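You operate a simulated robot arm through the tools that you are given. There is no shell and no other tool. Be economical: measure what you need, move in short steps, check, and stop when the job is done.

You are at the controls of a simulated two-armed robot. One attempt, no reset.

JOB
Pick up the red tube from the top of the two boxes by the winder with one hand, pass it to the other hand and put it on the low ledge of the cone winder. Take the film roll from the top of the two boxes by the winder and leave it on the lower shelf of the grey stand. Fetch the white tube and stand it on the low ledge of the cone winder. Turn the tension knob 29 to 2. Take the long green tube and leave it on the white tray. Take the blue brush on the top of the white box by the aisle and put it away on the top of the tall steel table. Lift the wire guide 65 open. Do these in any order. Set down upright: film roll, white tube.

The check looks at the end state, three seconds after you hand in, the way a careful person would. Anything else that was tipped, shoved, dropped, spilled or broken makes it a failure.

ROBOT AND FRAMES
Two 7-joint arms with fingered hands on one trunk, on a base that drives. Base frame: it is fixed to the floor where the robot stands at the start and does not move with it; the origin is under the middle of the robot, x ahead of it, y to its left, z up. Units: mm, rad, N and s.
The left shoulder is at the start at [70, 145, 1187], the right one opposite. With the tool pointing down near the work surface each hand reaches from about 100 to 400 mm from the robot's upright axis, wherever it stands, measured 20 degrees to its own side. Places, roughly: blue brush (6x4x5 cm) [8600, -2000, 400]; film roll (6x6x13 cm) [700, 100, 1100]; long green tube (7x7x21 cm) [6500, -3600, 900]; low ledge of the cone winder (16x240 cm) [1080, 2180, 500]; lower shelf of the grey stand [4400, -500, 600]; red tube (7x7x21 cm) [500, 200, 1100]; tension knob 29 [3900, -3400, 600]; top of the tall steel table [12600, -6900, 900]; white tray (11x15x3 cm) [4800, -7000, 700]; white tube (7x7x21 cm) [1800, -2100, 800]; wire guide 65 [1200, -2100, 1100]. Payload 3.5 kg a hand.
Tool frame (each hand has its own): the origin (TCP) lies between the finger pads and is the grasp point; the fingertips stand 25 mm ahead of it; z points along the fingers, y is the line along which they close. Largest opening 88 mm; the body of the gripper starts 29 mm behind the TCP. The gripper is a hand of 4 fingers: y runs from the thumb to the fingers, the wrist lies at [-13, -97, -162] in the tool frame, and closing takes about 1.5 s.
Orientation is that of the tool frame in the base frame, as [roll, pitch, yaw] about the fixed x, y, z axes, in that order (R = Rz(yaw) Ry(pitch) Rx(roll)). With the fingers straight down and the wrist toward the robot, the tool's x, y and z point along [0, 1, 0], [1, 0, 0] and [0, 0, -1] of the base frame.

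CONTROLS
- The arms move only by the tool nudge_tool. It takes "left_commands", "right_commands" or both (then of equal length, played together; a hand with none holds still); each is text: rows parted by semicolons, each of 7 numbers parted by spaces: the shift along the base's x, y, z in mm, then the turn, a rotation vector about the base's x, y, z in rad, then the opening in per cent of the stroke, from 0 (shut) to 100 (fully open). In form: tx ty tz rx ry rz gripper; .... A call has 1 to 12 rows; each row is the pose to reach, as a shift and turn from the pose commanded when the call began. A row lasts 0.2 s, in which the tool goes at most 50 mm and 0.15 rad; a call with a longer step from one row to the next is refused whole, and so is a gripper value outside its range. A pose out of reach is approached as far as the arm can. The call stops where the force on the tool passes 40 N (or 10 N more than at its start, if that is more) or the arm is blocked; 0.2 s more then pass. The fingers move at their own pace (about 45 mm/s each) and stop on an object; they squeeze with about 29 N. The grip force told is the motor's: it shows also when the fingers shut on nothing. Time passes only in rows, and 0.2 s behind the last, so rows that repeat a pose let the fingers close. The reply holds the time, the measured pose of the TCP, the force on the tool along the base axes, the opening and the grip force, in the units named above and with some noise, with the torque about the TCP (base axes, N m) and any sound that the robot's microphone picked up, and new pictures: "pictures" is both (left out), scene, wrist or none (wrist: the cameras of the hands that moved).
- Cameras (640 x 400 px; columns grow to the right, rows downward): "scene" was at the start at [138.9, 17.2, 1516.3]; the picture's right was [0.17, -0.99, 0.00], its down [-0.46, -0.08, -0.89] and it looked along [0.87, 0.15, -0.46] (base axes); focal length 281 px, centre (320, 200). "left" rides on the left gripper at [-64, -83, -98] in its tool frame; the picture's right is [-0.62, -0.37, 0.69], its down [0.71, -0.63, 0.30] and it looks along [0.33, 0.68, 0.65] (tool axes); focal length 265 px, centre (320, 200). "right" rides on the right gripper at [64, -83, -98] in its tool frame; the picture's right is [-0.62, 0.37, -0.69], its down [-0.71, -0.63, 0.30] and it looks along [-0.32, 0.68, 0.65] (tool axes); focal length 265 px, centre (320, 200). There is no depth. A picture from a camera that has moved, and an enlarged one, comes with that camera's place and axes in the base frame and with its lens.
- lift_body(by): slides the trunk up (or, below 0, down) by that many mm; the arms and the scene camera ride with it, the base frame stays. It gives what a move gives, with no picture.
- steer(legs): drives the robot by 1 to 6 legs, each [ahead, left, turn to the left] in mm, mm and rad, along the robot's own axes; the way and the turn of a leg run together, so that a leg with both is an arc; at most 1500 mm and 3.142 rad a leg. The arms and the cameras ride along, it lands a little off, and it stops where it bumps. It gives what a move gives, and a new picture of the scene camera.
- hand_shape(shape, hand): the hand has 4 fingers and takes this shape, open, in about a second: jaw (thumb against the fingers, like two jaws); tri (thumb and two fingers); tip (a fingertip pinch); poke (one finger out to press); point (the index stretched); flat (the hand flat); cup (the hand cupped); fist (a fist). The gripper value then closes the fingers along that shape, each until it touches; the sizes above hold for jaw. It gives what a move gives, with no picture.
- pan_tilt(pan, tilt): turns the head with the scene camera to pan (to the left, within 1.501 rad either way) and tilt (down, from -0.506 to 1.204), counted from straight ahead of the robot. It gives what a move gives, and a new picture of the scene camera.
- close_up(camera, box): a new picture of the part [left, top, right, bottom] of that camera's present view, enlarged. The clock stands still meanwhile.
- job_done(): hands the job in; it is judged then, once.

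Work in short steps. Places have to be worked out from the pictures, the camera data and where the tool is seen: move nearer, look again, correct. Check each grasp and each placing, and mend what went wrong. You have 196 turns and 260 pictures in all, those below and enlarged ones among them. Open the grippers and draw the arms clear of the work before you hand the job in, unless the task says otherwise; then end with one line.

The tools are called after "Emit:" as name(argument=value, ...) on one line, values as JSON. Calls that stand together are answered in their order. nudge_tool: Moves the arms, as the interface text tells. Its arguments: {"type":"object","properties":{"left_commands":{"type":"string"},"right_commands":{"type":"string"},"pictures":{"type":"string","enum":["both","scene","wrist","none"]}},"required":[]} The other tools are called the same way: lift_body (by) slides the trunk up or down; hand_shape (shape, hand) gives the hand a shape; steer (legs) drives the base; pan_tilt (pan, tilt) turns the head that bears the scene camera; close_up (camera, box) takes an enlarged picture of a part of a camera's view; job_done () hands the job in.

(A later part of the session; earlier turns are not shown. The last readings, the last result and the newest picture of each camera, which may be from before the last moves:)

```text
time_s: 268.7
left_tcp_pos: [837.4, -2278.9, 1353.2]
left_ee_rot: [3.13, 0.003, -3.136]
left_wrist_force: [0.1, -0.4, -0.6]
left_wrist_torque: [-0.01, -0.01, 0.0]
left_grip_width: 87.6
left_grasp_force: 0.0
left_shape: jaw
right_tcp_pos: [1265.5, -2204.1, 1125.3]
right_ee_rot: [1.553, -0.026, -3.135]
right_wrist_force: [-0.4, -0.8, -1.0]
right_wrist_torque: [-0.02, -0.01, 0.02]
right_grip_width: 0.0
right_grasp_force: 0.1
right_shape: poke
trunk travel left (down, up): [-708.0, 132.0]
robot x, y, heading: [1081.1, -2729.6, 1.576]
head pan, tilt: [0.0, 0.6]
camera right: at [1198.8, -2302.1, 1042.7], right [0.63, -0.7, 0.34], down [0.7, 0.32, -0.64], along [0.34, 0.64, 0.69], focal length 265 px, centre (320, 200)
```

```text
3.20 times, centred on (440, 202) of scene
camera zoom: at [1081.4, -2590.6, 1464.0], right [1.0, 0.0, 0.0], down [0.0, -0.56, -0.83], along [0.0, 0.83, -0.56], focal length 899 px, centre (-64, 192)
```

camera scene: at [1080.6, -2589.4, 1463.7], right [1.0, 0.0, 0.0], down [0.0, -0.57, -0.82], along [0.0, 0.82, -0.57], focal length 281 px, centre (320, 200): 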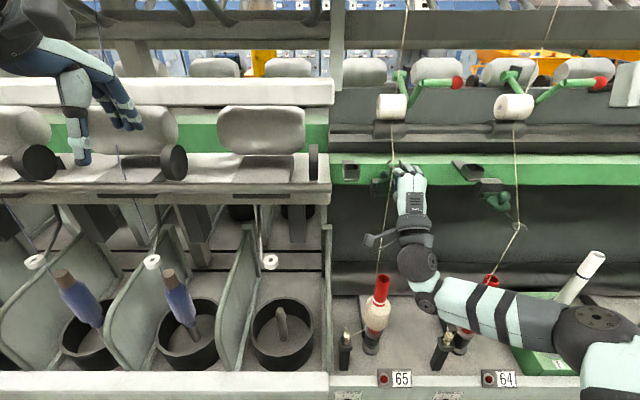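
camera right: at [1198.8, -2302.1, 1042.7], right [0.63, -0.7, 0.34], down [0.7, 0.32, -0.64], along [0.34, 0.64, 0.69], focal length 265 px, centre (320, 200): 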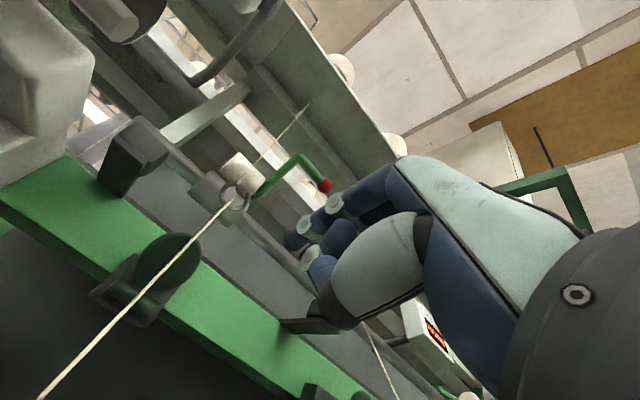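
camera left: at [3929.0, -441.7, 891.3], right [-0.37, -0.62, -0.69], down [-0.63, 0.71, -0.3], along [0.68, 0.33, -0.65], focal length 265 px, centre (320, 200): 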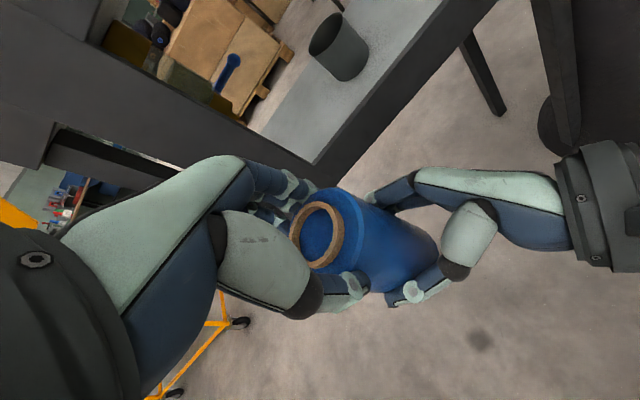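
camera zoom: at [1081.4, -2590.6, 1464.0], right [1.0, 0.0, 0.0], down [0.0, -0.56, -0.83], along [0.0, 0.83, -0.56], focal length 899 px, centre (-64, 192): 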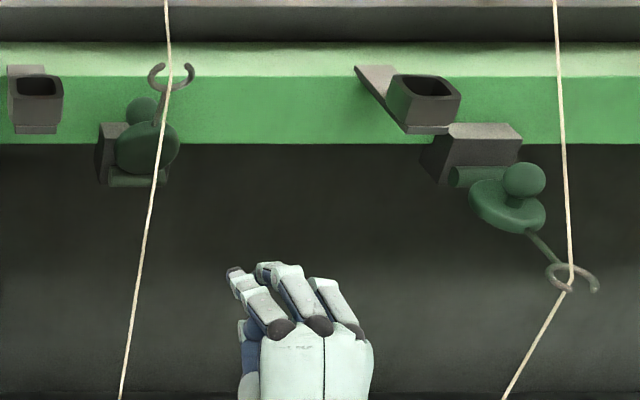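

Guide 65 stays open. Now the white tube at about (1813, -2055), z 708–918: I'll back off, reset the right hand to jaw, roll it so it closes sideways, and pull the left hand in lower.

Emit:
steer(legs=[[-250, 0, 0]])

Emit:
hand_shape(hand="right", shape="jaw")

Emit:
nudge_tool(right_commands="0 -5 -5 0 0.143 0 100; 0 -10 -10 0 0.286 0 100; 0 -15 -15 0 0.429 0 100; 0 -20 -20 0 0.571 0 100; 0 -25 -25 0 0.714 0 100; 0 -30 -30 0 0.857 0 100; 0 -30 -35 0 1.0 0 100; 0 -30 -40 0 1.143 0 100; 0 -30 -45 0 1.286 0 100; 0 -30 -50 0 1.429 0 100; 0 -30 -50 0 1.571 0 100", left_commands="0 0 -20 0 0 0 100; 0 0 -40 0 0 0 100; 0 -10 -60 0 0 0 100; 0 -20 -80 0 0 0 100; 0 -30 -100 0 0 0 100; 0 -40 -120 0 0 0 100; 0 -50 -140 0 0 0 100; 0 -60 -160 0 0 0 100; 0 -70 -170 0 0 0 100; 0 -80 -170 0 0 0 100; 0 -85 -170 0 0 0 100", pictures="none")

Emit:
lift_body(by=-200)

Emit:
steer(legs=[[0, -540, 0]])

```text
time_s: 270.5
left_tcp_pos: [835.4, -2524.2, 1353.0]
left_ee_rot: [3.132, 0.001, -3.131]
left_wrist_force: [0.2, 0.7, -0.4]
left_wrist_torque: [-0.02, -0.01, 0.0]
left_grip_width: 87.8
left_grasp_force: 0.1
left_shape: jaw
right_tcp_pos: [1262.3, -2446.6, 1123.7]
right_ee_rot: [1.557, -0.025, -3.13]
right_wrist_force: [0.6, 0.6, 0.5]
right_wrist_torque: [-0.01, -0.01, 0.0]
right_grip_width: 0.0
right_grasp_force: 0.0
right_shape: poke
trunk travel left (down, up): [-708.0, 132.0]
robot x, y, heading: [1083.2, -2973.2, 1.578]
head pan, tilt: [0.0, 0.6]
camera scene: at [1080.4, -2832.5, 1463.6], right [1.0, 0.01, 0.0], down [0.0, -0.57, -0.82], along [-0.01, 0.82, -0.57], focal length 281 px, centre (320, 200)
```

scene: 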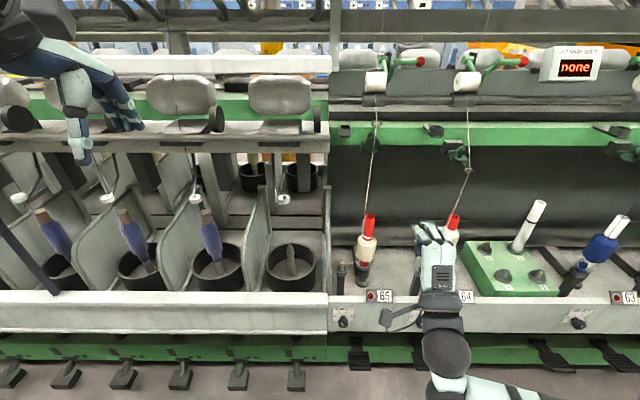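

```text
time_s: 271.4
left_tcp_pos: [834.9, -2523.2, 1352.4]
left_ee_rot: [3.131, 0.002, -3.131]
left_wrist_force: [-0.2, 0.3, -0.5]
left_wrist_torque: [0.03, -0.01, 0.0]
left_grip_width: 87.7
left_grasp_force: 0.2
left_shape: jaw
right_tcp_pos: [1261.3, -2447.4, 1124.8]
right_ee_rot: [1.555, -0.026, -3.13]
right_wrist_force: [-0.5, 0.4, 0.0]
right_wrist_torque: [-0.02, 0.04, -0.01]
right_grip_width: 87.8
right_grasp_force: 0.0
right_shape: jaw
trunk travel left (down, up): [-708.0, 132.0]
robot x, y, heading: [1083.0, -2975.0, 1.573]
head pan, tilt: [0.0, 0.6]
```

```text
time_s: 273.8
left_tcp_pos: [835.2, -2608.3, 1183.0]
left_ee_rot: [3.133, 0.002, -3.131]
left_wrist_force: [0.2, 0.1, -1.2]
left_wrist_torque: [0.01, 0.02, 0.0]
left_grip_width: 87.4
left_grasp_force: 0.1
left_shape: jaw
right_tcp_pos: [1282.4, -2477.6, 1065.3]
right_ee_rot: [1.575, -1.501, 3.096]
right_wrist_force: [-0.2, -0.4, 0.1]
right_wrist_torque: [0.0, 0.03, 0.03]
right_grip_width: 88.0
right_grasp_force: 0.0
right_shape: jaw
trunk travel left (down, up): [-708.0, 132.0]
robot x, y, heading: [1084.3, -2976.0, 1.577]
head pan, tilt: [0.0, 0.6]
```

```text
time_s: 276.0
left_tcp_pos: [834.5, -2609.0, 981.6]
left_ee_rot: [3.133, 0.002, -3.132]
left_wrist_force: [0.8, 0.1, 0.2]
left_wrist_torque: [-0.01, 0.02, -0.02]
left_grip_width: 87.8
left_grasp_force: 0.1
left_shape: jaw
right_tcp_pos: [1282.6, -2477.2, 871.3]
right_ee_rot: [1.405, -1.5, -3.02]
right_wrist_force: [0.2, -0.3, 0.8]
right_wrist_torque: [0.0, -0.03, 0.0]
right_grip_width: 87.9
right_grasp_force: 0.0
right_shape: jaw
trunk travel left (down, up): [-508.0, 332.0]
robot x, y, heading: [1086.9, -2977.0, 1.579]
head pan, tilt: [0.0, 0.6]
```

```text
time_s: 279.1
left_tcp_pos: [1371.8, -2604.5, 981.7]
left_ee_rot: [3.133, 0.001, -3.127]
left_wrist_force: [-0.3, 0.4, 0.2]
left_wrist_torque: [0.01, 0.0, 0.03]
left_grip_width: 87.9
left_grasp_force: 0.0
left_shape: jaw
right_tcp_pos: [1819.8, -2469.9, 874.3]
right_ee_rot: [1.347, -1.498, -2.958]
right_wrist_force: [-0.4, -0.4, -0.1]
right_wrist_torque: [0.01, 0.01, 0.01]
right_grip_width: 87.9
right_grasp_force: 0.0
right_shape: jaw
trunk travel left (down, up): [-508.0, 332.0]
robot x, y, heading: [1625.7, -2970.1, 1.585]
head pan, tilt: [0.0, 0.6]
camera scene: at [1618.4, -2828.7, 1263.7], right [1.0, 0.01, 0.0], down [0.01, -0.56, -0.82], along [-0.01, 0.82, -0.57], focal length 281 px, centre (320, 200)
```

scene: 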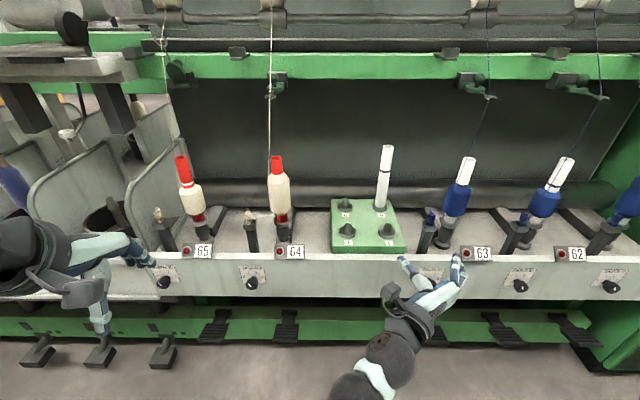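

The tube is confirmed at about (1809, -2055). I'll drive 330 mm closer, then fix the tilt and align.

Emit:
steer(legs=[[330, 12, -0.014]])

Emit:
nudge_tool(right_commands="0 0 -5 -0.007 0.036 0 100; 0 0 -8 -0.013 0.0715 0 100; 0 10 -8 -0.013 0.0715 0 100", pictures="both")

```text
time_s: 281.3
left_tcp_pos: [1363.2, -2271.6, 981.9]
left_ee_rot: [3.133, 0.002, -3.139]
left_wrist_force: [-0.8, -0.2, 0.1]
left_wrist_torque: [0.01, 0.02, 0.03]
left_grip_width: 87.5
left_grasp_force: 0.1
left_shape: jaw
right_tcp_pos: [1811.6, -2143.4, 873.9]
right_ee_rot: [1.331, -1.497, -2.957]
right_wrist_force: [0.7, 0.3, 0.0]
right_wrist_torque: [-0.01, -0.01, 0.0]
right_grip_width: 87.9
right_grasp_force: 0.1
right_shape: jaw
trunk travel left (down, up): [-508.0, 332.0]
robot x, y, heading: [1607.0, -2635.1, 1.572]
head pan, tilt: [0.0, 0.6]
camera scene: at [1605.9, -2498.0, 1263.7], right [1.0, 0.0, 0.0], down [0.0, -0.57, -0.82], along [0.0, 0.82, -0.57], focal length 281 px, centre (320, 200)
```

scene: 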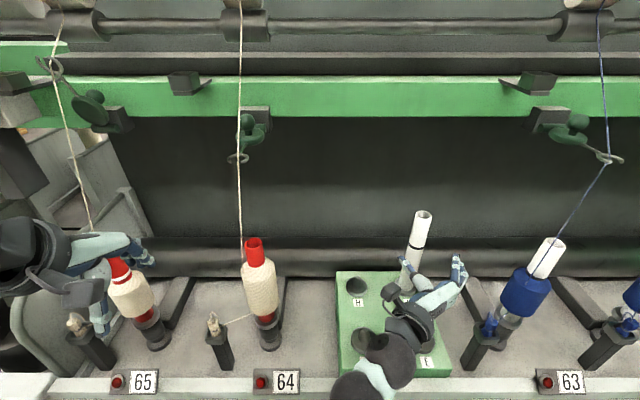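

```text
time_s: 282.1
left_tcp_pos: [1362.3, -2271.6, 981.3]
left_ee_rot: [3.132, 0.002, -3.139]
left_wrist_force: [1.0, 0.5, 0.5]
left_wrist_torque: [0.02, 0.02, 0.02]
left_grip_width: 87.6
left_grasp_force: 0.0
left_shape: jaw
right_tcp_pos: [1817.9, -2132.6, 860.5]
right_ee_rot: [1.785, -1.534, 2.866]
right_wrist_force: [0.4, 0.4, -0.1]
right_wrist_torque: [0.02, 0.01, -0.01]
right_grip_width: 88.0
right_grasp_force: 0.1
right_shape: jaw
trunk travel left (down, up): [-508.0, 332.0]
robot x, y, heading: [1607.5, -2639.0, 1.566]
head pan, tilt: [0.0, 0.6]
camera scene: at [1605.8, -2498.4, 1263.7], right [1.0, 0.0, 0.0], down [0.0, -0.57, -0.82], along [0.0, 0.82, -0.57], focal length 281 px, centre (320, 200)
camera right: at [1725.7, -2225.2, 923.6], right [0.35, -0.72, -0.6], down [-0.58, 0.34, -0.74], along [0.73, 0.61, -0.3], focal length 265 px, centre (320, 200)
```

scene: 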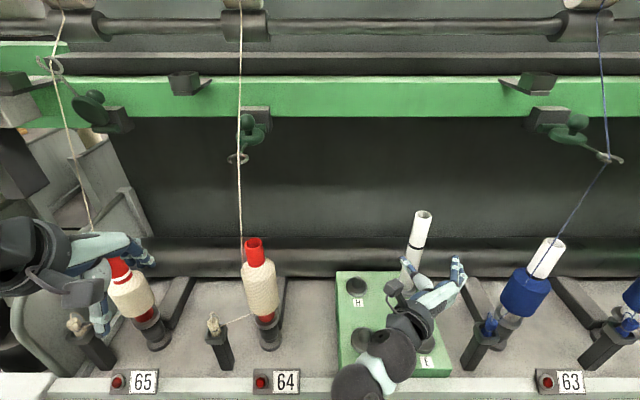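
right: 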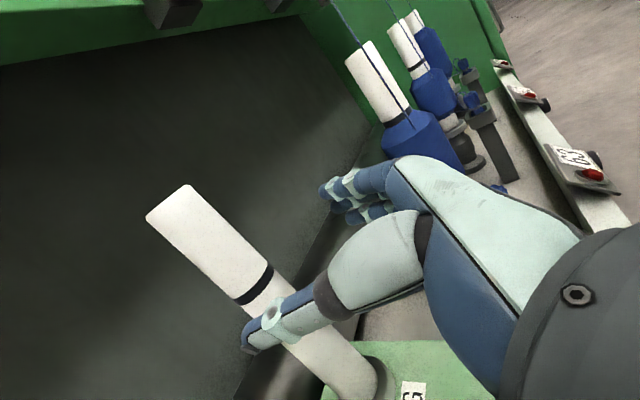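

The tube is at (1813, -2055) with its top at 926. I'll advance around it and close.

Emit:
nudge_tool(right_commands="-3 20 0 0 0.018 0 100; -4 45 0 0 0.035 0 100; -4 73 0 0 0.035 0 100; -4 73 0 0 0.035 0 50; -4 73 0 0 0.035 0 0; -4 73 0 0 0.035 0 0; -4 73 0 0 0.035 0 0; -4 73 0 0 0.035 0 0; -4 73 0 0 0.035 0 0; -4 73 0 0 0.035 0 0", pictures="wrist")

```text
time_s: 284.3
left_tcp_pos: [1362.6, -2272.3, 981.2]
left_ee_rot: [3.133, 0.0, -3.139]
left_wrist_force: [0.8, 0.4, 0.2]
left_wrist_torque: [0.0, -0.02, -0.02]
left_grip_width: 87.7
left_grasp_force: 0.2
left_shape: jaw
right_tcp_pos: [1805.5, -2057.8, 859.7]
right_ee_rot: [-1.381, -1.541, -0.239]
right_wrist_force: [0.6, -0.5, 0.6]
right_wrist_torque: [0.0, -0.05, 0.02]
right_grip_width: 17.2
right_grasp_force: 29.1
right_shape: jaw
right hand out of reach, approached as far as the arm can: row 2, 3, 4, 5, 6, 7, 8, 9, 10
trunk travel left (down, up): [-508.0, 332.0]
robot x, y, heading: [1606.8, -2640.2, 1.568]
head pan, tilt: [0.0, 0.6]
camera right: at [1718.8, -2152.1, 925.7], right [0.32, -0.71, -0.63], down [-0.63, 0.34, -0.69], along [0.71, 0.62, -0.34], focal length 265 px, centre (320, 200)
```

right: 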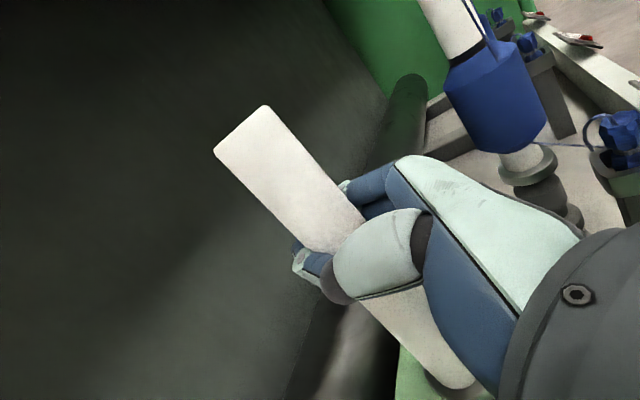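

Gripped. I'll lift straight up with the trunk, then back out.

Emit:
lift_body(by=130)

Emit:
steer(legs=[[-260, 0, 0]])

```text
time_s: 285.8
left_tcp_pos: [1362.1, -2270.6, 1111.6]
left_ee_rot: [3.133, 0.003, -3.14]
left_wrist_force: [-0.3, -0.1, 0.6]
left_wrist_torque: [0.01, 0.0, 0.01]
left_grip_width: 87.8
left_grasp_force: 0.1
left_shape: jaw
right_tcp_pos: [1805.0, -2057.7, 989.3]
right_ee_rot: [-1.351, -1.541, -0.269]
right_wrist_force: [-1.3, 0.3, -1.3]
right_wrist_torque: [0.01, 0.01, 0.03]
right_grip_width: 16.9
right_grasp_force: 29.1
right_shape: jaw
trunk travel left (down, up): [-638.0, 202.0]
robot x, y, heading: [1603.9, -2641.3, 1.571]
head pan, tilt: [0.0, 0.6]
```

```text
time_s: 287.7
left_tcp_pos: [1363.7, -2534.0, 1111.1]
left_ee_rot: [3.131, 0.001, 3.14]
left_wrist_force: [0.8, -0.3, -0.6]
left_wrist_torque: [0.01, 0.0, -0.03]
left_grip_width: 87.6
left_grasp_force: 0.1
left_shape: jaw
right_tcp_pos: [1806.4, -2321.5, 988.7]
right_ee_rot: [-1.383, -1.541, -0.238]
right_wrist_force: [0.0, 0.0, -0.9]
right_wrist_torque: [0.0, 0.03, -0.05]
right_grip_width: 17.2
right_grasp_force: 29.1
right_shape: jaw
trunk travel left (down, up): [-638.0, 202.0]
robot x, y, heading: [1609.7, -2899.1, 1.563]
head pan, tilt: [0.0, 0.6]
camera scene: at [1605.7, -2761.6, 1393.7], right [1.0, 0.0, 0.0], down [0.0, -0.57, -0.82], along [0.0, 0.82, -0.57], focal length 281 px, centre (320, 200)
```

scene: 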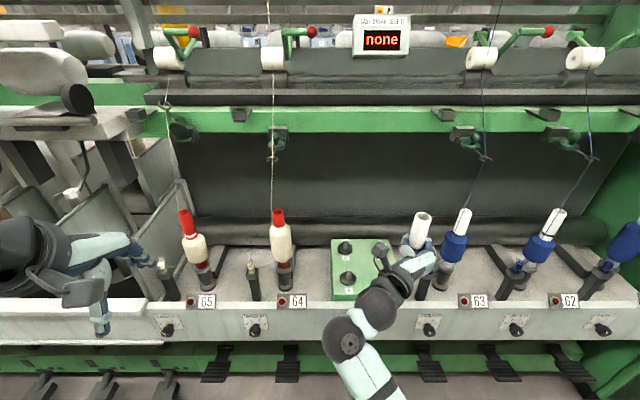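

White tube in hand. I'll carry it along while doing the left-hand jobs further on. First I'll bring the right hand to a compact carry pose, raise the trunk and turn east.

Emit:
nudge_tool(right_commands="-6 -18 0 0 0 0.11 0; -12 -36 0 0 0 0.22 0; -18 -54 0 0 0 0.33 0; -24 -72 0 0 0 0.44 0; -30 -85 0 0 0 0.55 0; -36 -95 0 0 0 0.66 0; -42 -100 0 0 0 0.77 0; -50 -100 0 0 0 0.873 0", pictures="none")

Emit:
lift_body(by=190)

Emit:
steer(legs=[[0, 0, -1.564]])

Emit:
pan_tilt(pan=0, tilt=0.35)

```text
time_s: 289.5
left_tcp_pos: [1362.6, -2534.2, 1111.2]
left_ee_rot: [3.131, 0.0, -3.14]
left_wrist_force: [0.3, 0.1, 0.9]
left_wrist_torque: [-0.01, -0.04, -0.02]
left_grip_width: 87.8
left_grasp_force: 0.0
left_shape: jaw
right_tcp_pos: [1757.4, -2421.0, 989.6]
right_ee_rot: [-1.482, -1.54, 0.736]
right_wrist_force: [-0.2, -0.6, -1.5]
right_wrist_torque: [0.02, -0.01, 0.01]
right_grip_width: 16.5
right_grasp_force: 29.2
right_shape: jaw
trunk travel left (down, up): [-638.0, 202.0]
robot x, y, heading: [1604.6, -2901.4, 1.567]
head pan, tilt: [0.0, 0.6]
```

```text
time_s: 291.6
left_tcp_pos: [1363.0, -2534.2, 1302.5]
left_ee_rot: [3.132, 0.001, -3.14]
left_wrist_force: [0.4, 0.6, -0.5]
left_wrist_torque: [-0.02, 0.0, 0.01]
left_grip_width: 87.7
left_grasp_force: 0.0
left_shape: jaw
right_tcp_pos: [1756.3, -2420.7, 1179.1]
right_ee_rot: [-1.401, -1.54, 0.654]
right_wrist_force: [-0.1, 0.2, -0.4]
right_wrist_torque: [-0.01, 0.0, -0.05]
right_grip_width: 17.0
right_grasp_force: 28.7
right_shape: jaw
trunk travel left (down, up): [-828.0, 12.0]
robot x, y, heading: [1609.4, -2902.5, 1.566]
head pan, tilt: [0.0, 0.6]
```

```text
time_s: 295.8
left_tcp_pos: [1971.6, -2654.6, 1301.0]
left_ee_rot: [3.133, 0.003, 1.58]
left_wrist_force: [0.5, -0.1, 0.1]
left_wrist_torque: [0.0, 0.01, -0.05]
left_grip_width: 87.5
left_grasp_force: 0.0
left_shape: jaw
right_tcp_pos: [2089.3, -3046.4, 1180.0]
right_ee_rot: [-1.367, -1.541, -0.942]
right_wrist_force: [-0.5, -0.3, -0.9]
right_wrist_torque: [0.05, 0.0, 0.02]
right_grip_width: 17.0
right_grasp_force: 29.4
right_shape: jaw
trunk travel left (down, up): [-828.0, 12.0]
robot x, y, heading: [1606.4, -2899.8, 0.008]
head pan, tilt: [0.0, 0.6]
camera scene: at [1743.9, -2899.3, 1583.7], right [0.01, -1.0, 0.0], down [-0.57, 0.0, -0.82], along [0.82, 0.01, -0.57], focal length 281 px, centre (320, 200)
```

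scene: 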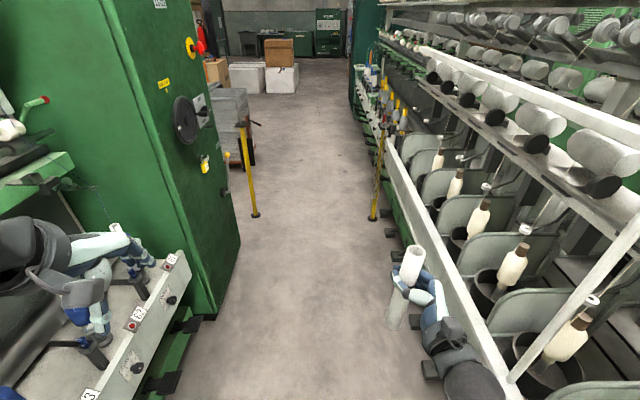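

```text
time_s: 296.6
left_tcp_pos: [1971.9, -2655.3, 1302.7]
left_ee_rot: [3.133, 0.001, 1.581]
left_wrist_force: [0.1, -0.1, 0.3]
left_wrist_torque: [0.02, 0.0, -0.03]
left_grip_width: 87.6
left_grasp_force: 0.0
left_shape: jaw
right_tcp_pos: [2088.5, -3047.2, 1179.0]
right_ee_rot: [-1.426, -1.541, -0.883]
right_wrist_force: [0.6, -1.1, 0.1]
right_wrist_torque: [0.0, -0.02, 0.01]
right_grip_width: 16.8
right_grasp_force: 29.1
right_shape: jaw
trunk travel left (down, up): [-828.0, 12.0]
robot x, y, heading: [1608.8, -2901.9, 0.007]
head pan, tilt: [0.0, 0.351]
camera scene: at [1748.7, -2899.6, 1606.4], right [0.01, -1.0, 0.0], down [-0.34, 0.0, -0.94], along [0.94, 0.01, -0.34], focal length 281 px, centre (320, 200)
```

scene: 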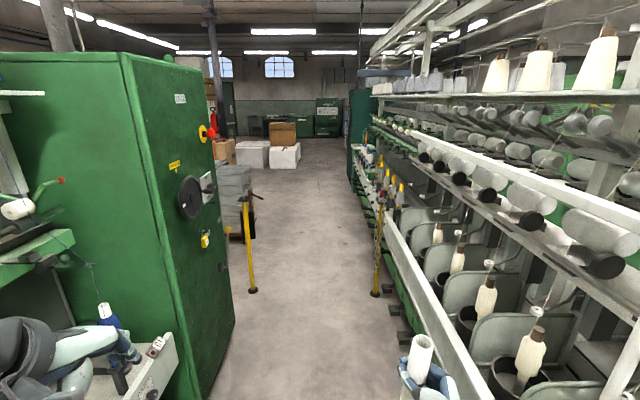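

The aisle is clear eastward. I'll drive between the poles to x≈5700.

Emit:
steer(legs=[[1500, 0, -0.007], [1500, 0, 0], [1150, 0, 0]])

Emit:
pan_tilt(pan=-0.8, tilt=0.4)

```text
time_s: 316.6
left_tcp_pos: [6137.2, -2556.7, 1302.7]
left_ee_rot: [3.13, 0.002, 1.603]
left_wrist_force: [0.0, 0.7, -0.1]
left_wrist_torque: [0.0, -0.02, -0.02]
left_grip_width: 87.8
left_grasp_force: 0.0
left_shape: jaw
right_tcp_pos: [6263.2, -2948.0, 1179.6]
right_ee_rot: [-1.43, -1.54, -0.857]
right_wrist_force: [-0.5, -0.1, 0.1]
right_wrist_torque: [-0.02, 0.0, 0.01]
right_grip_width: 16.8
right_grasp_force: 28.9
right_shape: jaw
trunk travel left (down, up): [-828.0, 12.0]
robot x, y, heading: [5777.3, -2814.1, 0.028]
head pan, tilt: [0.0, 0.351]
camera scene: at [5919.8, -2806.9, 1606.6], right [0.03, -1.0, 0.0], down [-0.34, -0.01, -0.94], along [0.94, 0.03, -0.34], focal length 281 px, centre (320, 200)
```

scene: 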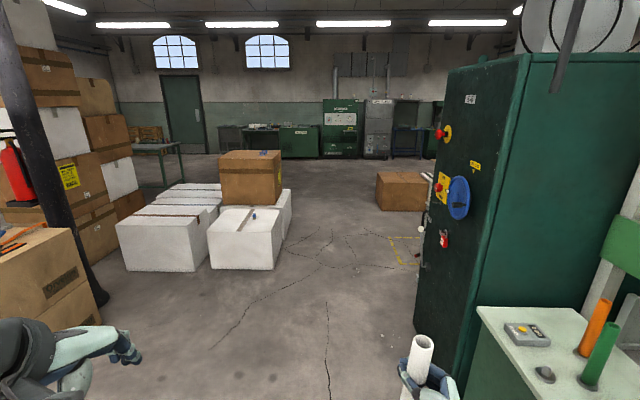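

```text
time_s: 317.7
left_tcp_pos: [6138.1, -2557.2, 1301.2]
left_ee_rot: [3.134, 0.001, 1.602]
left_wrist_force: [0.5, 0.9, -0.2]
left_wrist_torque: [-0.02, 0.01, 0.02]
left_grip_width: 87.7
left_grasp_force: 0.1
left_shape: jaw
right_tcp_pos: [6264.3, -2946.7, 1178.9]
right_ee_rot: [-1.406, -1.541, -0.881]
right_wrist_force: [0.1, -0.2, -0.9]
right_wrist_torque: [-0.01, -0.02, 0.0]
right_grip_width: 16.8
right_grasp_force: 29.3
right_shape: jaw
trunk travel left (down, up): [-828.0, 12.0]
robot x, y, heading: [5775.7, -2810.9, 0.03]
head pan, tilt: [-0.799, 0.4]
camera scene: at [5893.8, -2873.9, 1602.0], right [-0.7, -0.72, 0.0], down [-0.28, 0.27, -0.92], along [0.66, -0.64, -0.39], focal length 281 px, centre (320, 200)
```

scene: 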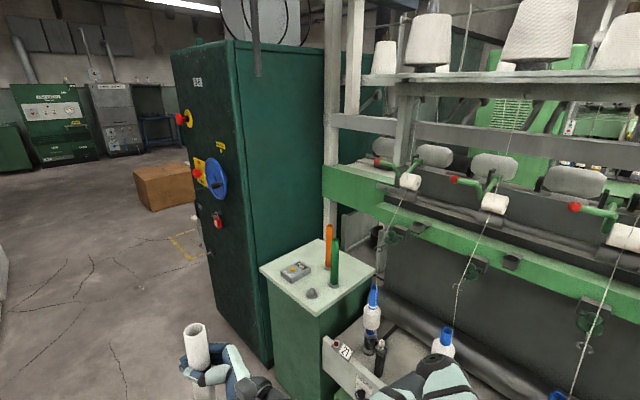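

The green tube stands on the small table at about (6483, -3521), z 868–1078, and I can also see the blue brush on the white box ahead. I'll pull the right hand back a bit, drive abreast, and turn to face -y.

Emit:
nudge_tool(right_commands="-20 0 0 0 0 0 0; -40 0 0 0 0 0 0; -60 0 0 0 0 0 0", pictures="none")

Emit:
steer(legs=[[487, 0, -0.03], [0, 0, -1.571], [80, 0, 0]])

Emit:
pan_tilt(pan=0.3, tilt=0.6)

```text
time_s: 318.5
left_tcp_pos: [6138.5, -2557.1, 1301.7]
left_ee_rot: [3.132, 0.002, 1.601]
left_wrist_force: [-0.3, 0.6, 0.3]
left_wrist_torque: [0.0, -0.04, 0.02]
left_grip_width: 87.6
left_grasp_force: 0.1
left_shape: jaw
right_tcp_pos: [6240.7, -2943.8, 1158.2]
right_ee_rot: [-1.288, -1.54, -1.0]
right_wrist_force: [-0.1, -0.6, -0.3]
right_wrist_torque: [0.02, -0.04, -0.03]
right_grip_width: 16.6
right_grasp_force: 29.1
right_shape: jaw
right hand out of reach, approached as far as the arm can: row 1, 2, 3
trunk travel left (down, up): [-828.0, 12.0]
robot x, y, heading: [5779.3, -2811.4, 0.032]
head pan, tilt: [-0.799, 0.4]
```

```text
time_s: 325.8
left_tcp_pos: [6533.0, -3235.1, 1303.7]
left_ee_rot: [3.129, 0.001, 0.042]
left_wrist_force: [-0.7, -0.5, 0.7]
left_wrist_torque: [-0.05, 0.0, -0.02]
left_grip_width: 87.9
left_grasp_force: 0.1
left_shape: jaw
right_tcp_pos: [6149.0, -3341.8, 1159.7]
right_ee_rot: [-1.279, -1.545, -2.567]
right_wrist_force: [-0.4, -0.7, -0.1]
right_wrist_torque: [-0.02, -0.01, 0.02]
right_grip_width: 16.4
right_grasp_force: 28.8
right_shape: jaw
trunk travel left (down, up): [-828.0, 12.0]
robot x, y, heading: [6276.2, -2882.6, -1.532]
head pan, tilt: [-0.799, 0.4]
camera scene: at [6210.9, -2992.5, 1602.5], right [-0.72, 0.69, 0.0], down [0.27, 0.28, -0.92], along [-0.64, -0.67, -0.39], focal length 281 px, centre (320, 200)
```

scene: 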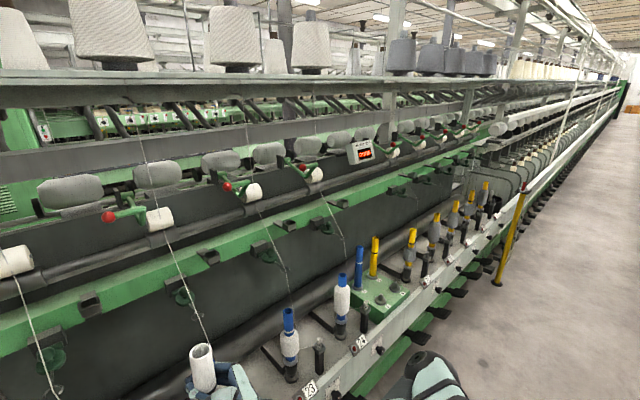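

```text
time_s: 327.1
left_tcp_pos: [6532.7, -3241.0, 1301.4]
left_ee_rot: [3.131, 0.002, 0.043]
left_wrist_force: [-0.3, 0.3, -0.5]
left_wrist_torque: [-0.02, 0.05, 0.0]
left_grip_width: 87.6
left_grasp_force: 0.1
left_shape: jaw
right_tcp_pos: [6146.7, -3346.3, 1157.0]
right_ee_rot: [-1.393, -1.542, -2.452]
right_wrist_force: [-0.2, -0.4, -0.4]
right_wrist_torque: [-0.02, 0.0, 0.01]
right_grip_width: 16.8
right_grasp_force: 29.2
right_shape: jaw
trunk travel left (down, up): [-828.0, 12.0]
robot x, y, heading: [6275.4, -2879.7, -1.532]
head pan, tilt: [0.3, 0.6]
camera scene: at [6304.3, -3016.0, 1583.7], right [-0.94, -0.33, 0.0], down [-0.19, 0.53, -0.82], along [0.27, -0.78, -0.57], focal length 281 px, centre (320, 200)
```

scene: 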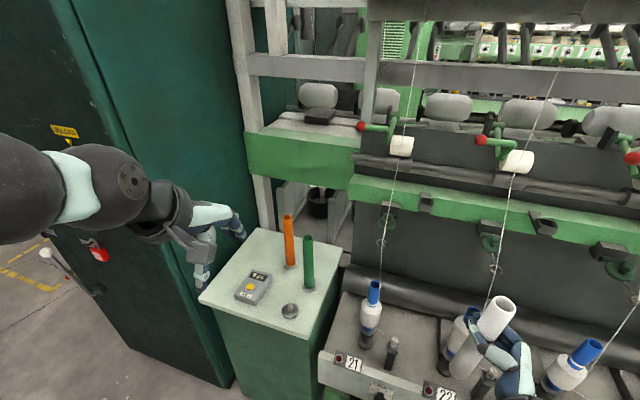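

I estimate the green tube near (6540, -3580) with its top at about 1024. I'll square up, move closer and use the left wrist camera.

Emit:
steer(legs=[[120, 15, -0.039]])

Emit:
nudge_tool(left_commands="0 -40 -20 0 0 0 100; 0 -80 -40 0 0 0 100; 0 -120 -60 0 0 0 100; 0 -160 -80 0 0 0 100", pictures="both")

```text
time_s: 328.4
left_tcp_pos: [6536.1, -3367.4, 1303.6]
left_ee_rot: [3.13, 0.001, 0.003]
left_wrist_force: [0.7, 2.2, -1.0]
left_wrist_torque: [-0.02, -0.02, 0.02]
left_grip_width: 87.4
left_grasp_force: 0.0
left_shape: jaw
right_tcp_pos: [6148.2, -3458.7, 1159.3]
right_ee_rot: [-1.358, -1.542, -2.526]
right_wrist_force: [0.4, 0.3, -0.8]
right_wrist_torque: [0.0, -0.03, -0.02]
right_grip_width: 16.8
right_grasp_force: 28.9
right_shape: jaw
trunk travel left (down, up): [-828.0, 12.0]
robot x, y, heading: [6293.3, -3005.3, -1.569]
head pan, tilt: [0.3, 0.6]
camera scene: at [6316.4, -3132.8, 1584.0], right [-0.95, -0.3, 0.0], down [-0.17, 0.54, -0.83], along [0.24, -0.79, -0.56], focal length 281 px, centre (320, 200)
```

scene: 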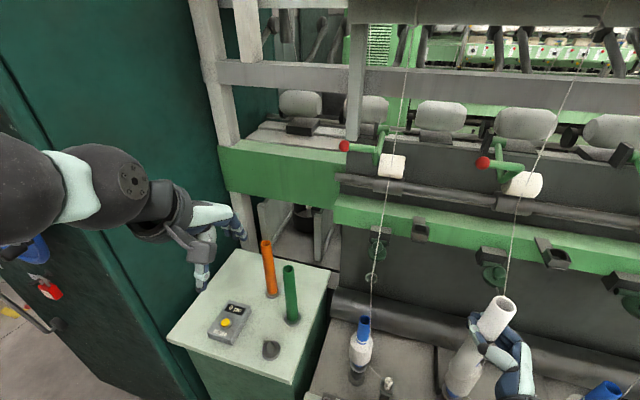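

```text
time_s: 329.4
left_tcp_pos: [6535.0, -3532.7, 1221.0]
left_ee_rot: [3.133, 0.002, 0.003]
left_wrist_force: [-0.3, 0.1, 0.0]
left_wrist_torque: [0.02, -0.02, -0.02]
left_grip_width: 87.7
left_grasp_force: 0.1
left_shape: jaw
right_tcp_pos: [6148.2, -3461.6, 1156.3]
right_ee_rot: [-1.4, -1.539, -2.485]
right_wrist_force: [-0.9, 0.1, -0.9]
right_wrist_torque: [-0.01, -0.01, 0.06]
right_grip_width: 16.5
right_grasp_force: 28.7
right_shape: jaw
trunk travel left (down, up): [-828.0, 12.0]
robot x, y, heading: [6290.2, -3003.3, -1.567]
head pan, tilt: [0.3, 0.6]
camera scene: at [6315.5, -3138.5, 1583.5], right [-0.95, -0.3, 0.0], down [-0.17, 0.54, -0.82], along [0.25, -0.79, -0.57], focal length 281 px, centre (320, 200)
camera left: at [6469.9, -3448.4, 1320.4], right [-0.62, 0.36, -0.7], down [0.71, 0.63, -0.31], along [0.33, -0.69, -0.65], focal length 265 px, centre (320, 200)
```

scene: 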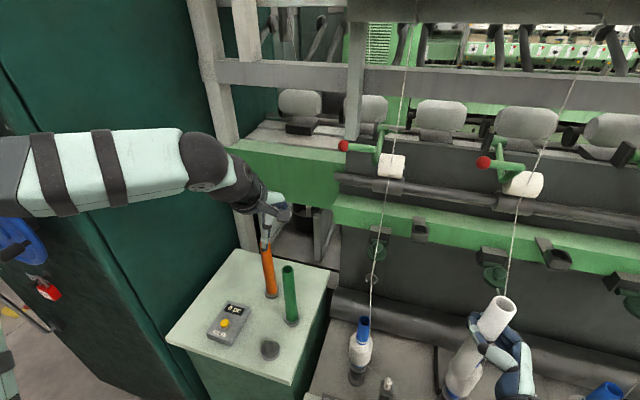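
left: 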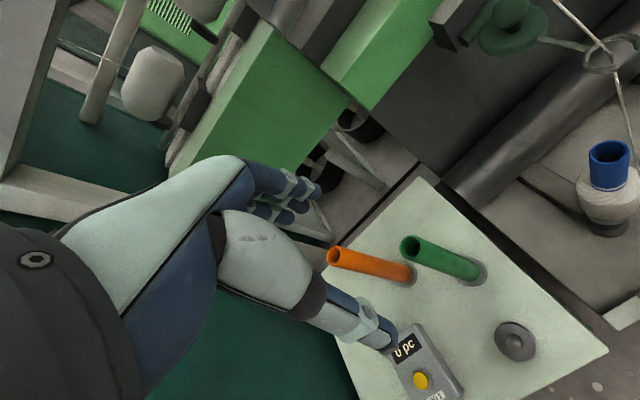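

The wrist camera puts the tube top at (6542, -3587, 1035). I'll move over it, descend and grip.

Emit:
nudge_tool(left_commands="4 -28 -30 0 0 0 100; 7 -55 -60 0 0 0 100; 7 -55 -105 0 0 0 100; 7 -55 -150 0 0 0 100; 7 -55 -190 0 0 0 100; 7 -55 -207 0 0 0 100; 7 -55 -207 0 0 0 0; 7 -55 -207 0 0 0 0; 7 -55 -207 0 0 0 0; 7 -55 -207 0 0 0 0; 7 -55 -207 0 0 0 0; 7 -55 -207 0 0 0 0", pictures="wrist")

```text
time_s: 332.0
left_tcp_pos: [6543.2, -3585.3, 1015.0]
left_ee_rot: [3.132, 0.001, 0.005]
left_wrist_force: [0.2, -0.1, 0.0]
left_wrist_torque: [-0.02, -0.01, 0.0]
left_grip_width: 23.6
left_grasp_force: 29.1
left_shape: jaw
right_tcp_pos: [6150.0, -3460.2, 1158.3]
right_ee_rot: [-1.348, -1.539, -2.538]
right_wrist_force: [0.0, 0.1, -0.5]
right_wrist_torque: [-0.05, 0.01, -0.04]
right_grip_width: 16.5
right_grasp_force: 28.9
right_shape: jaw
trunk travel left (down, up): [-828.0, 12.0]
robot x, y, heading: [6294.6, -2998.9, -1.575]
head pan, tilt: [0.3, 0.6]
camera left: at [6478.5, -3501.1, 1112.7], right [-0.62, 0.36, -0.7], down [0.71, 0.63, -0.31], along [0.32, -0.69, -0.65], focal length 265 px, centre (320, 200)
```

left: 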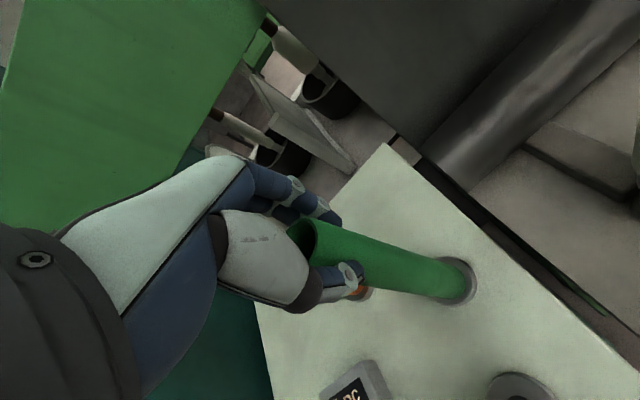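

Gripped. I'll lift straight up 240 mm and draw it back.

Emit:
nudge_tool(left_commands="0 0 40 0 0 0 0; 0 0 85 0 0 0 0; 0 0 130 0 0 0 0; 0 0 175 0 0 0 0; 0 0 220 0 0 0 0; 0 30 245 0 0 0 0; 0 75 250 0 0 0 0; 0 120 255 0 0 0 0; 0 165 260 0 0 0 0", pictures="scene")

```text
time_s: 334.0
left_tcp_pos: [6541.2, -3418.4, 1277.5]
left_ee_rot: [3.126, 0.002, 0.002]
left_wrist_force: [-0.2, 0.4, -0.5]
left_wrist_torque: [-0.01, 0.0, -0.03]
left_grip_width: 23.4
left_grasp_force: 28.8
left_shape: jaw
left hand out of reach, approached as far as the arm can: row 7
right_tcp_pos: [6147.9, -3457.7, 1159.5]
right_ee_rot: [-1.397, -1.541, -2.489]
right_wrist_force: [0.4, 0.6, 0.6]
right_wrist_torque: [-0.01, 0.0, 0.0]
right_grip_width: 16.8
right_grasp_force: 28.8
right_shape: jaw
trunk travel left (down, up): [-828.0, 12.0]
robot x, y, heading: [6293.1, -3002.7, -1.567]
head pan, tilt: [0.3, 0.6]
camera scene: at [6316.4, -3133.4, 1584.0], right [-0.95, -0.3, 0.0], down [-0.17, 0.54, -0.83], along [0.24, -0.79, -0.56], focal length 281 px, centre (320, 200)
```

scene: 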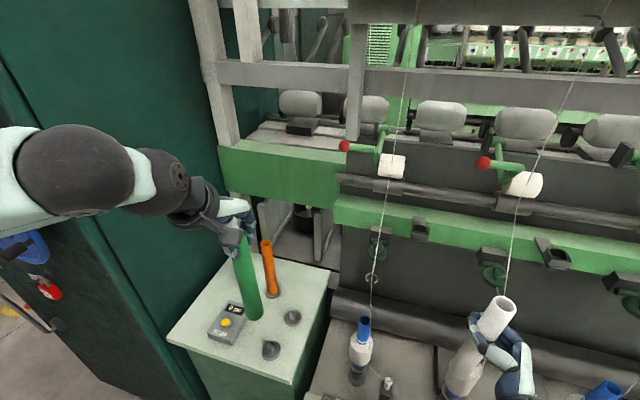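

Both tubes are secured. I'll back off, turn east, drive past the green cabinet and look south.

Emit:
steer(legs=[[-230, 0, 0], [0, 0, 1.571], [1400, 0, 0], [500, 0, 0]])

Emit:
pan_tilt(pan=-1.3, tilt=0.3)

```text
time_s: 348.7
left_tcp_pos: [8604.4, -2494.2, 1277.6]
left_ee_rot: [3.128, 0.001, 1.587]
left_wrist_force: [0.2, -0.8, -0.5]
left_wrist_torque: [-0.03, -0.02, 0.01]
left_grip_width: 23.4
left_grasp_force: 28.8
left_shape: jaw
right_tcp_pos: [8651.1, -2886.6, 1158.7]
right_ee_rot: [-1.371, -1.542, -0.929]
right_wrist_force: [-0.4, -0.5, -0.9]
right_wrist_torque: [-0.04, -0.04, 0.01]
right_grip_width: 16.5
right_grasp_force: 29.0
right_shape: jaw
trunk travel left (down, up): [-828.0, 12.0]
robot x, y, heading: [8191.9, -2749.2, 0.015]
head pan, tilt: [0.3, 0.6]
camera scene: at [8323.3, -2720.3, 1583.9], right [0.31, -0.95, 0.0], down [-0.54, -0.18, -0.83], along [0.78, 0.26, -0.56], focal length 281 px, centre (320, 200)
```

scene: 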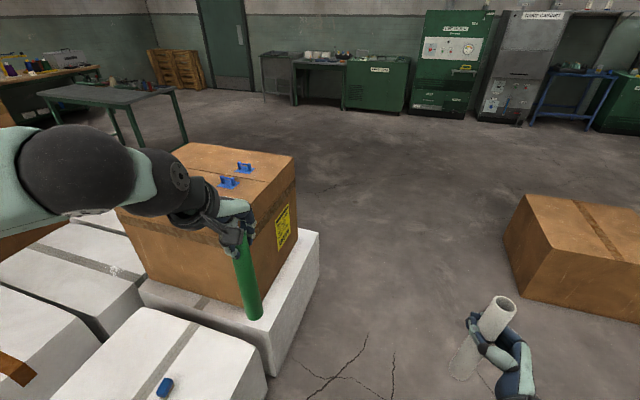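

```text
time_s: 350.4
left_tcp_pos: [8604.9, -2494.0, 1278.3]
left_ee_rot: [3.132, 0.0, 1.589]
left_wrist_force: [0.5, 0.1, -0.4]
left_wrist_torque: [0.02, 0.0, 0.01]
left_grip_width: 23.6
left_grasp_force: 29.4
left_shape: jaw
right_tcp_pos: [8651.8, -2887.4, 1158.5]
right_ee_rot: [-1.345, -1.54, -0.954]
right_wrist_force: [0.0, 0.3, -1.0]
right_wrist_torque: [-0.01, -0.03, 0.0]
right_grip_width: 16.3
right_grasp_force: 28.4
right_shape: jaw
trunk travel left (down, up): [-828.0, 12.0]
robot x, y, heading: [8192.9, -2750.1, 0.013]
head pan, tilt: [-1.3, 0.3]
camera scene: at [8267.1, -2837.4, 1611.2], right [-0.96, -0.28, 0.0], down [-0.08, 0.28, -0.96], along [0.27, -0.92, -0.3], focal length 281 px, centre (320, 200)
```

scene: 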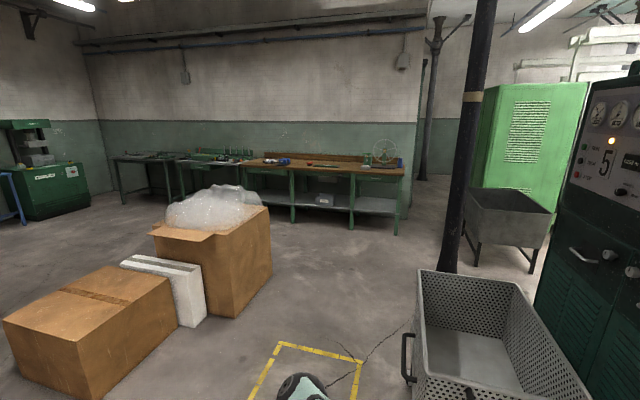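

The brush is on the near white box at about (8595, -2015), and I'll get it later. Now I'll carry the green tube south along the open lane at x≈8650.

Emit:
steer(legs=[[0, 0, -1.585], [0, 450, 0], [1500, 0, 0], [900, 0, 0]])

Emit:
pan_tilt(pan=-0.9, tilt=0.2)

```text
time_s: 368.3
left_tcp_pos: [8848.4, -5582.7, 1277.0]
left_ee_rot: [3.127, 0.002, -0.019]
left_wrist_force: [0.4, 0.0, 0.0]
left_wrist_torque: [0.02, 0.0, -0.01]
left_grip_width: 23.0
left_grasp_force: 29.3
left_shape: jaw
right_tcp_pos: [8453.1, -5613.9, 1158.1]
right_ee_rot: [-1.349, -1.54, -2.56]
right_wrist_force: [-0.2, 1.2, 0.2]
right_wrist_torque: [0.0, 0.0, 0.0]
right_grip_width: 16.0
right_grasp_force: 28.3
right_shape: jaw
trunk travel left (down, up): [-828.0, 12.0]
robot x, y, heading: [8609.9, -5160.0, -1.596]
head pan, tilt: [-1.3, 0.3]
camera scene: at [8514.7, -5231.6, 1611.3], right [-0.25, 0.97, 0.0], down [0.29, 0.07, -0.96], along [-0.93, -0.23, -0.3], focal length 281 px, centre (320, 200)
```

scene: 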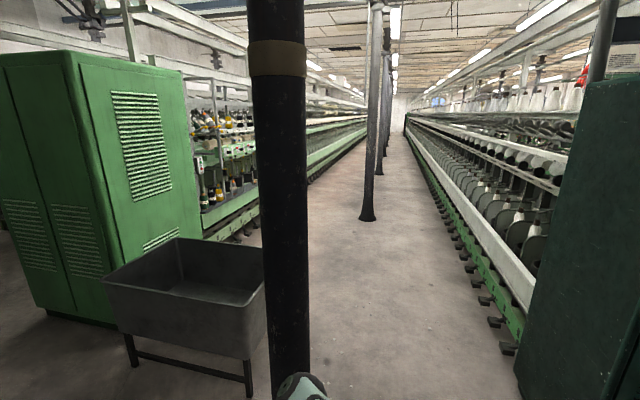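

```text
time_s: 369.2
left_tcp_pos: [8848.8, -5582.7, 1276.2]
left_ee_rot: [3.131, 0.002, -0.02]
left_wrist_force: [0.0, -0.4, -0.8]
left_wrist_torque: [0.01, 0.0, 0.02]
left_grip_width: 23.4
left_grasp_force: 28.8
left_shape: jaw
right_tcp_pos: [8454.2, -5614.9, 1157.4]
right_ee_rot: [-1.311, -1.539, -2.596]
right_wrist_force: [-0.2, -0.4, -0.4]
right_wrist_torque: [0.0, 0.0, 0.0]
right_grip_width: 16.2
right_grasp_force: 29.2
right_shape: jaw
trunk travel left (down, up): [-828.0, 12.0]
robot x, y, heading: [8606.8, -5162.8, -1.597]
head pan, tilt: [-0.901, 0.201]
camera scene: at [8530.9, -5266.0, 1620.5], right [-0.6, 0.8, 0.0], down [0.16, 0.12, -0.98], along [-0.78, -0.59, -0.2], focal length 281 px, centre (320, 200)
```

scene: 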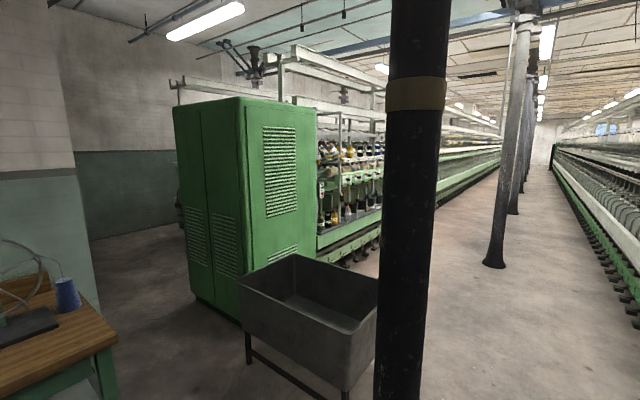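

Aisle 2 runs west and the tray should be on the far machine's north ledge. I'll drive west along y≈-5080, then turn south near x≈4700.

Emit:
steer(legs=[[0, 0, -1.545], [1500, -80, 0], [1500, 0, 0], [950, 0, 0], [0, 0, 1.571]])

Emit:
pan_tilt(pan=0, tilt=0.4)

```text
refused: leg 2 is longer than a leg can be; nothing moved
```

```text
time_s: 370.4
left_tcp_pos: [8849.1, -5583.4, 1277.0]
left_ee_rot: [3.13, 0.002, -0.019]
left_wrist_force: [-0.3, 0.8, -0.2]
left_wrist_torque: [0.01, -0.03, 0.03]
left_grip_width: 23.1
left_grasp_force: 29.0
left_shape: jaw
right_tcp_pos: [8453.6, -5615.6, 1158.7]
right_ee_rot: [-1.31, -1.539, -2.599]
right_wrist_force: [-1.1, 0.1, -0.4]
right_wrist_torque: [-0.03, 0.01, 0.0]
right_grip_width: 16.2
right_grasp_force: 29.1
right_shape: jaw
trunk travel left (down, up): [-828.0, 12.0]
robot x, y, heading: [8610.1, -5158.0, -1.593]
head pan, tilt: [0.0, 0.4]
camera scene: at [8603.0, -5302.2, 1602.0], right [-1.0, 0.02, 0.0], down [0.01, 0.39, -0.92], along [-0.02, -0.92, -0.39], focal length 281 px, centre (320, 200)
```

scene: 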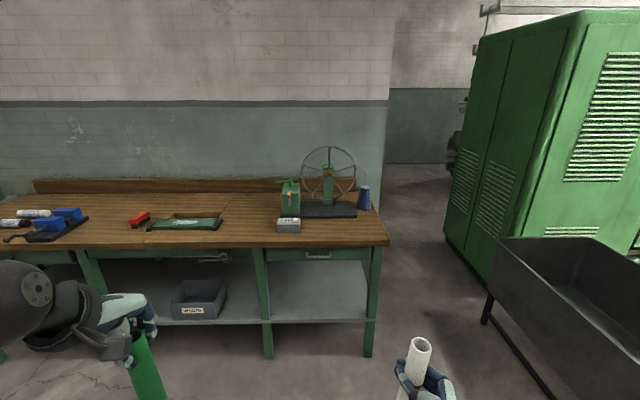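

Emit:
steer(legs=[[0, 0, -1.545], [1480, -80, 0], [1500, 0, 0], [950, 0, 0], [0, 0, 1.571]])

```text
time_s: 378.0
left_tcp_pos: [7608.6, -5401.9, 1295.1]
left_ee_rot: [3.094, -0.028, -1.48]
left_wrist_force: [0.4, 0.4, -0.9]
left_wrist_torque: [0.01, 0.01, 0.02]
left_grip_width: 23.3
left_grasp_force: 29.3
left_shape: jaw
right_tcp_pos: [7527.2, -5021.2, 1162.5]
right_ee_rot: [-0.84, -1.528, 1.769]
right_wrist_force: [-0.4, -0.9, -1.0]
right_wrist_torque: [-0.01, 0.01, 0.01]
right_grip_width: 15.6
right_grasp_force: 29.6
right_shape: jaw
trunk travel left (down, up): [-828.0, 12.0]
robot x, y, heading: [7983.6, -5134.7, -3.039]
head pan, tilt: [0.0, 0.4]
stopped in leg 2: the robot was blocked; the commanded pose is now the measured one
camera scene: at [7860.1, -5121.3, 1604.9], right [-0.1, 0.99, -0.02], down [0.37, 0.02, -0.93], along [-0.92, -0.1, -0.37], focal length 281 px, centre (320, 200)
```

scene: 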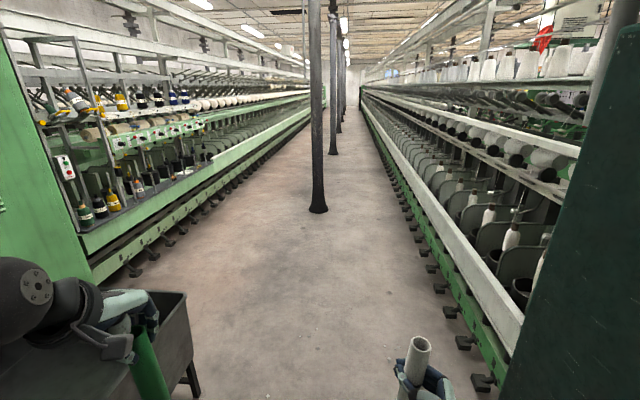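

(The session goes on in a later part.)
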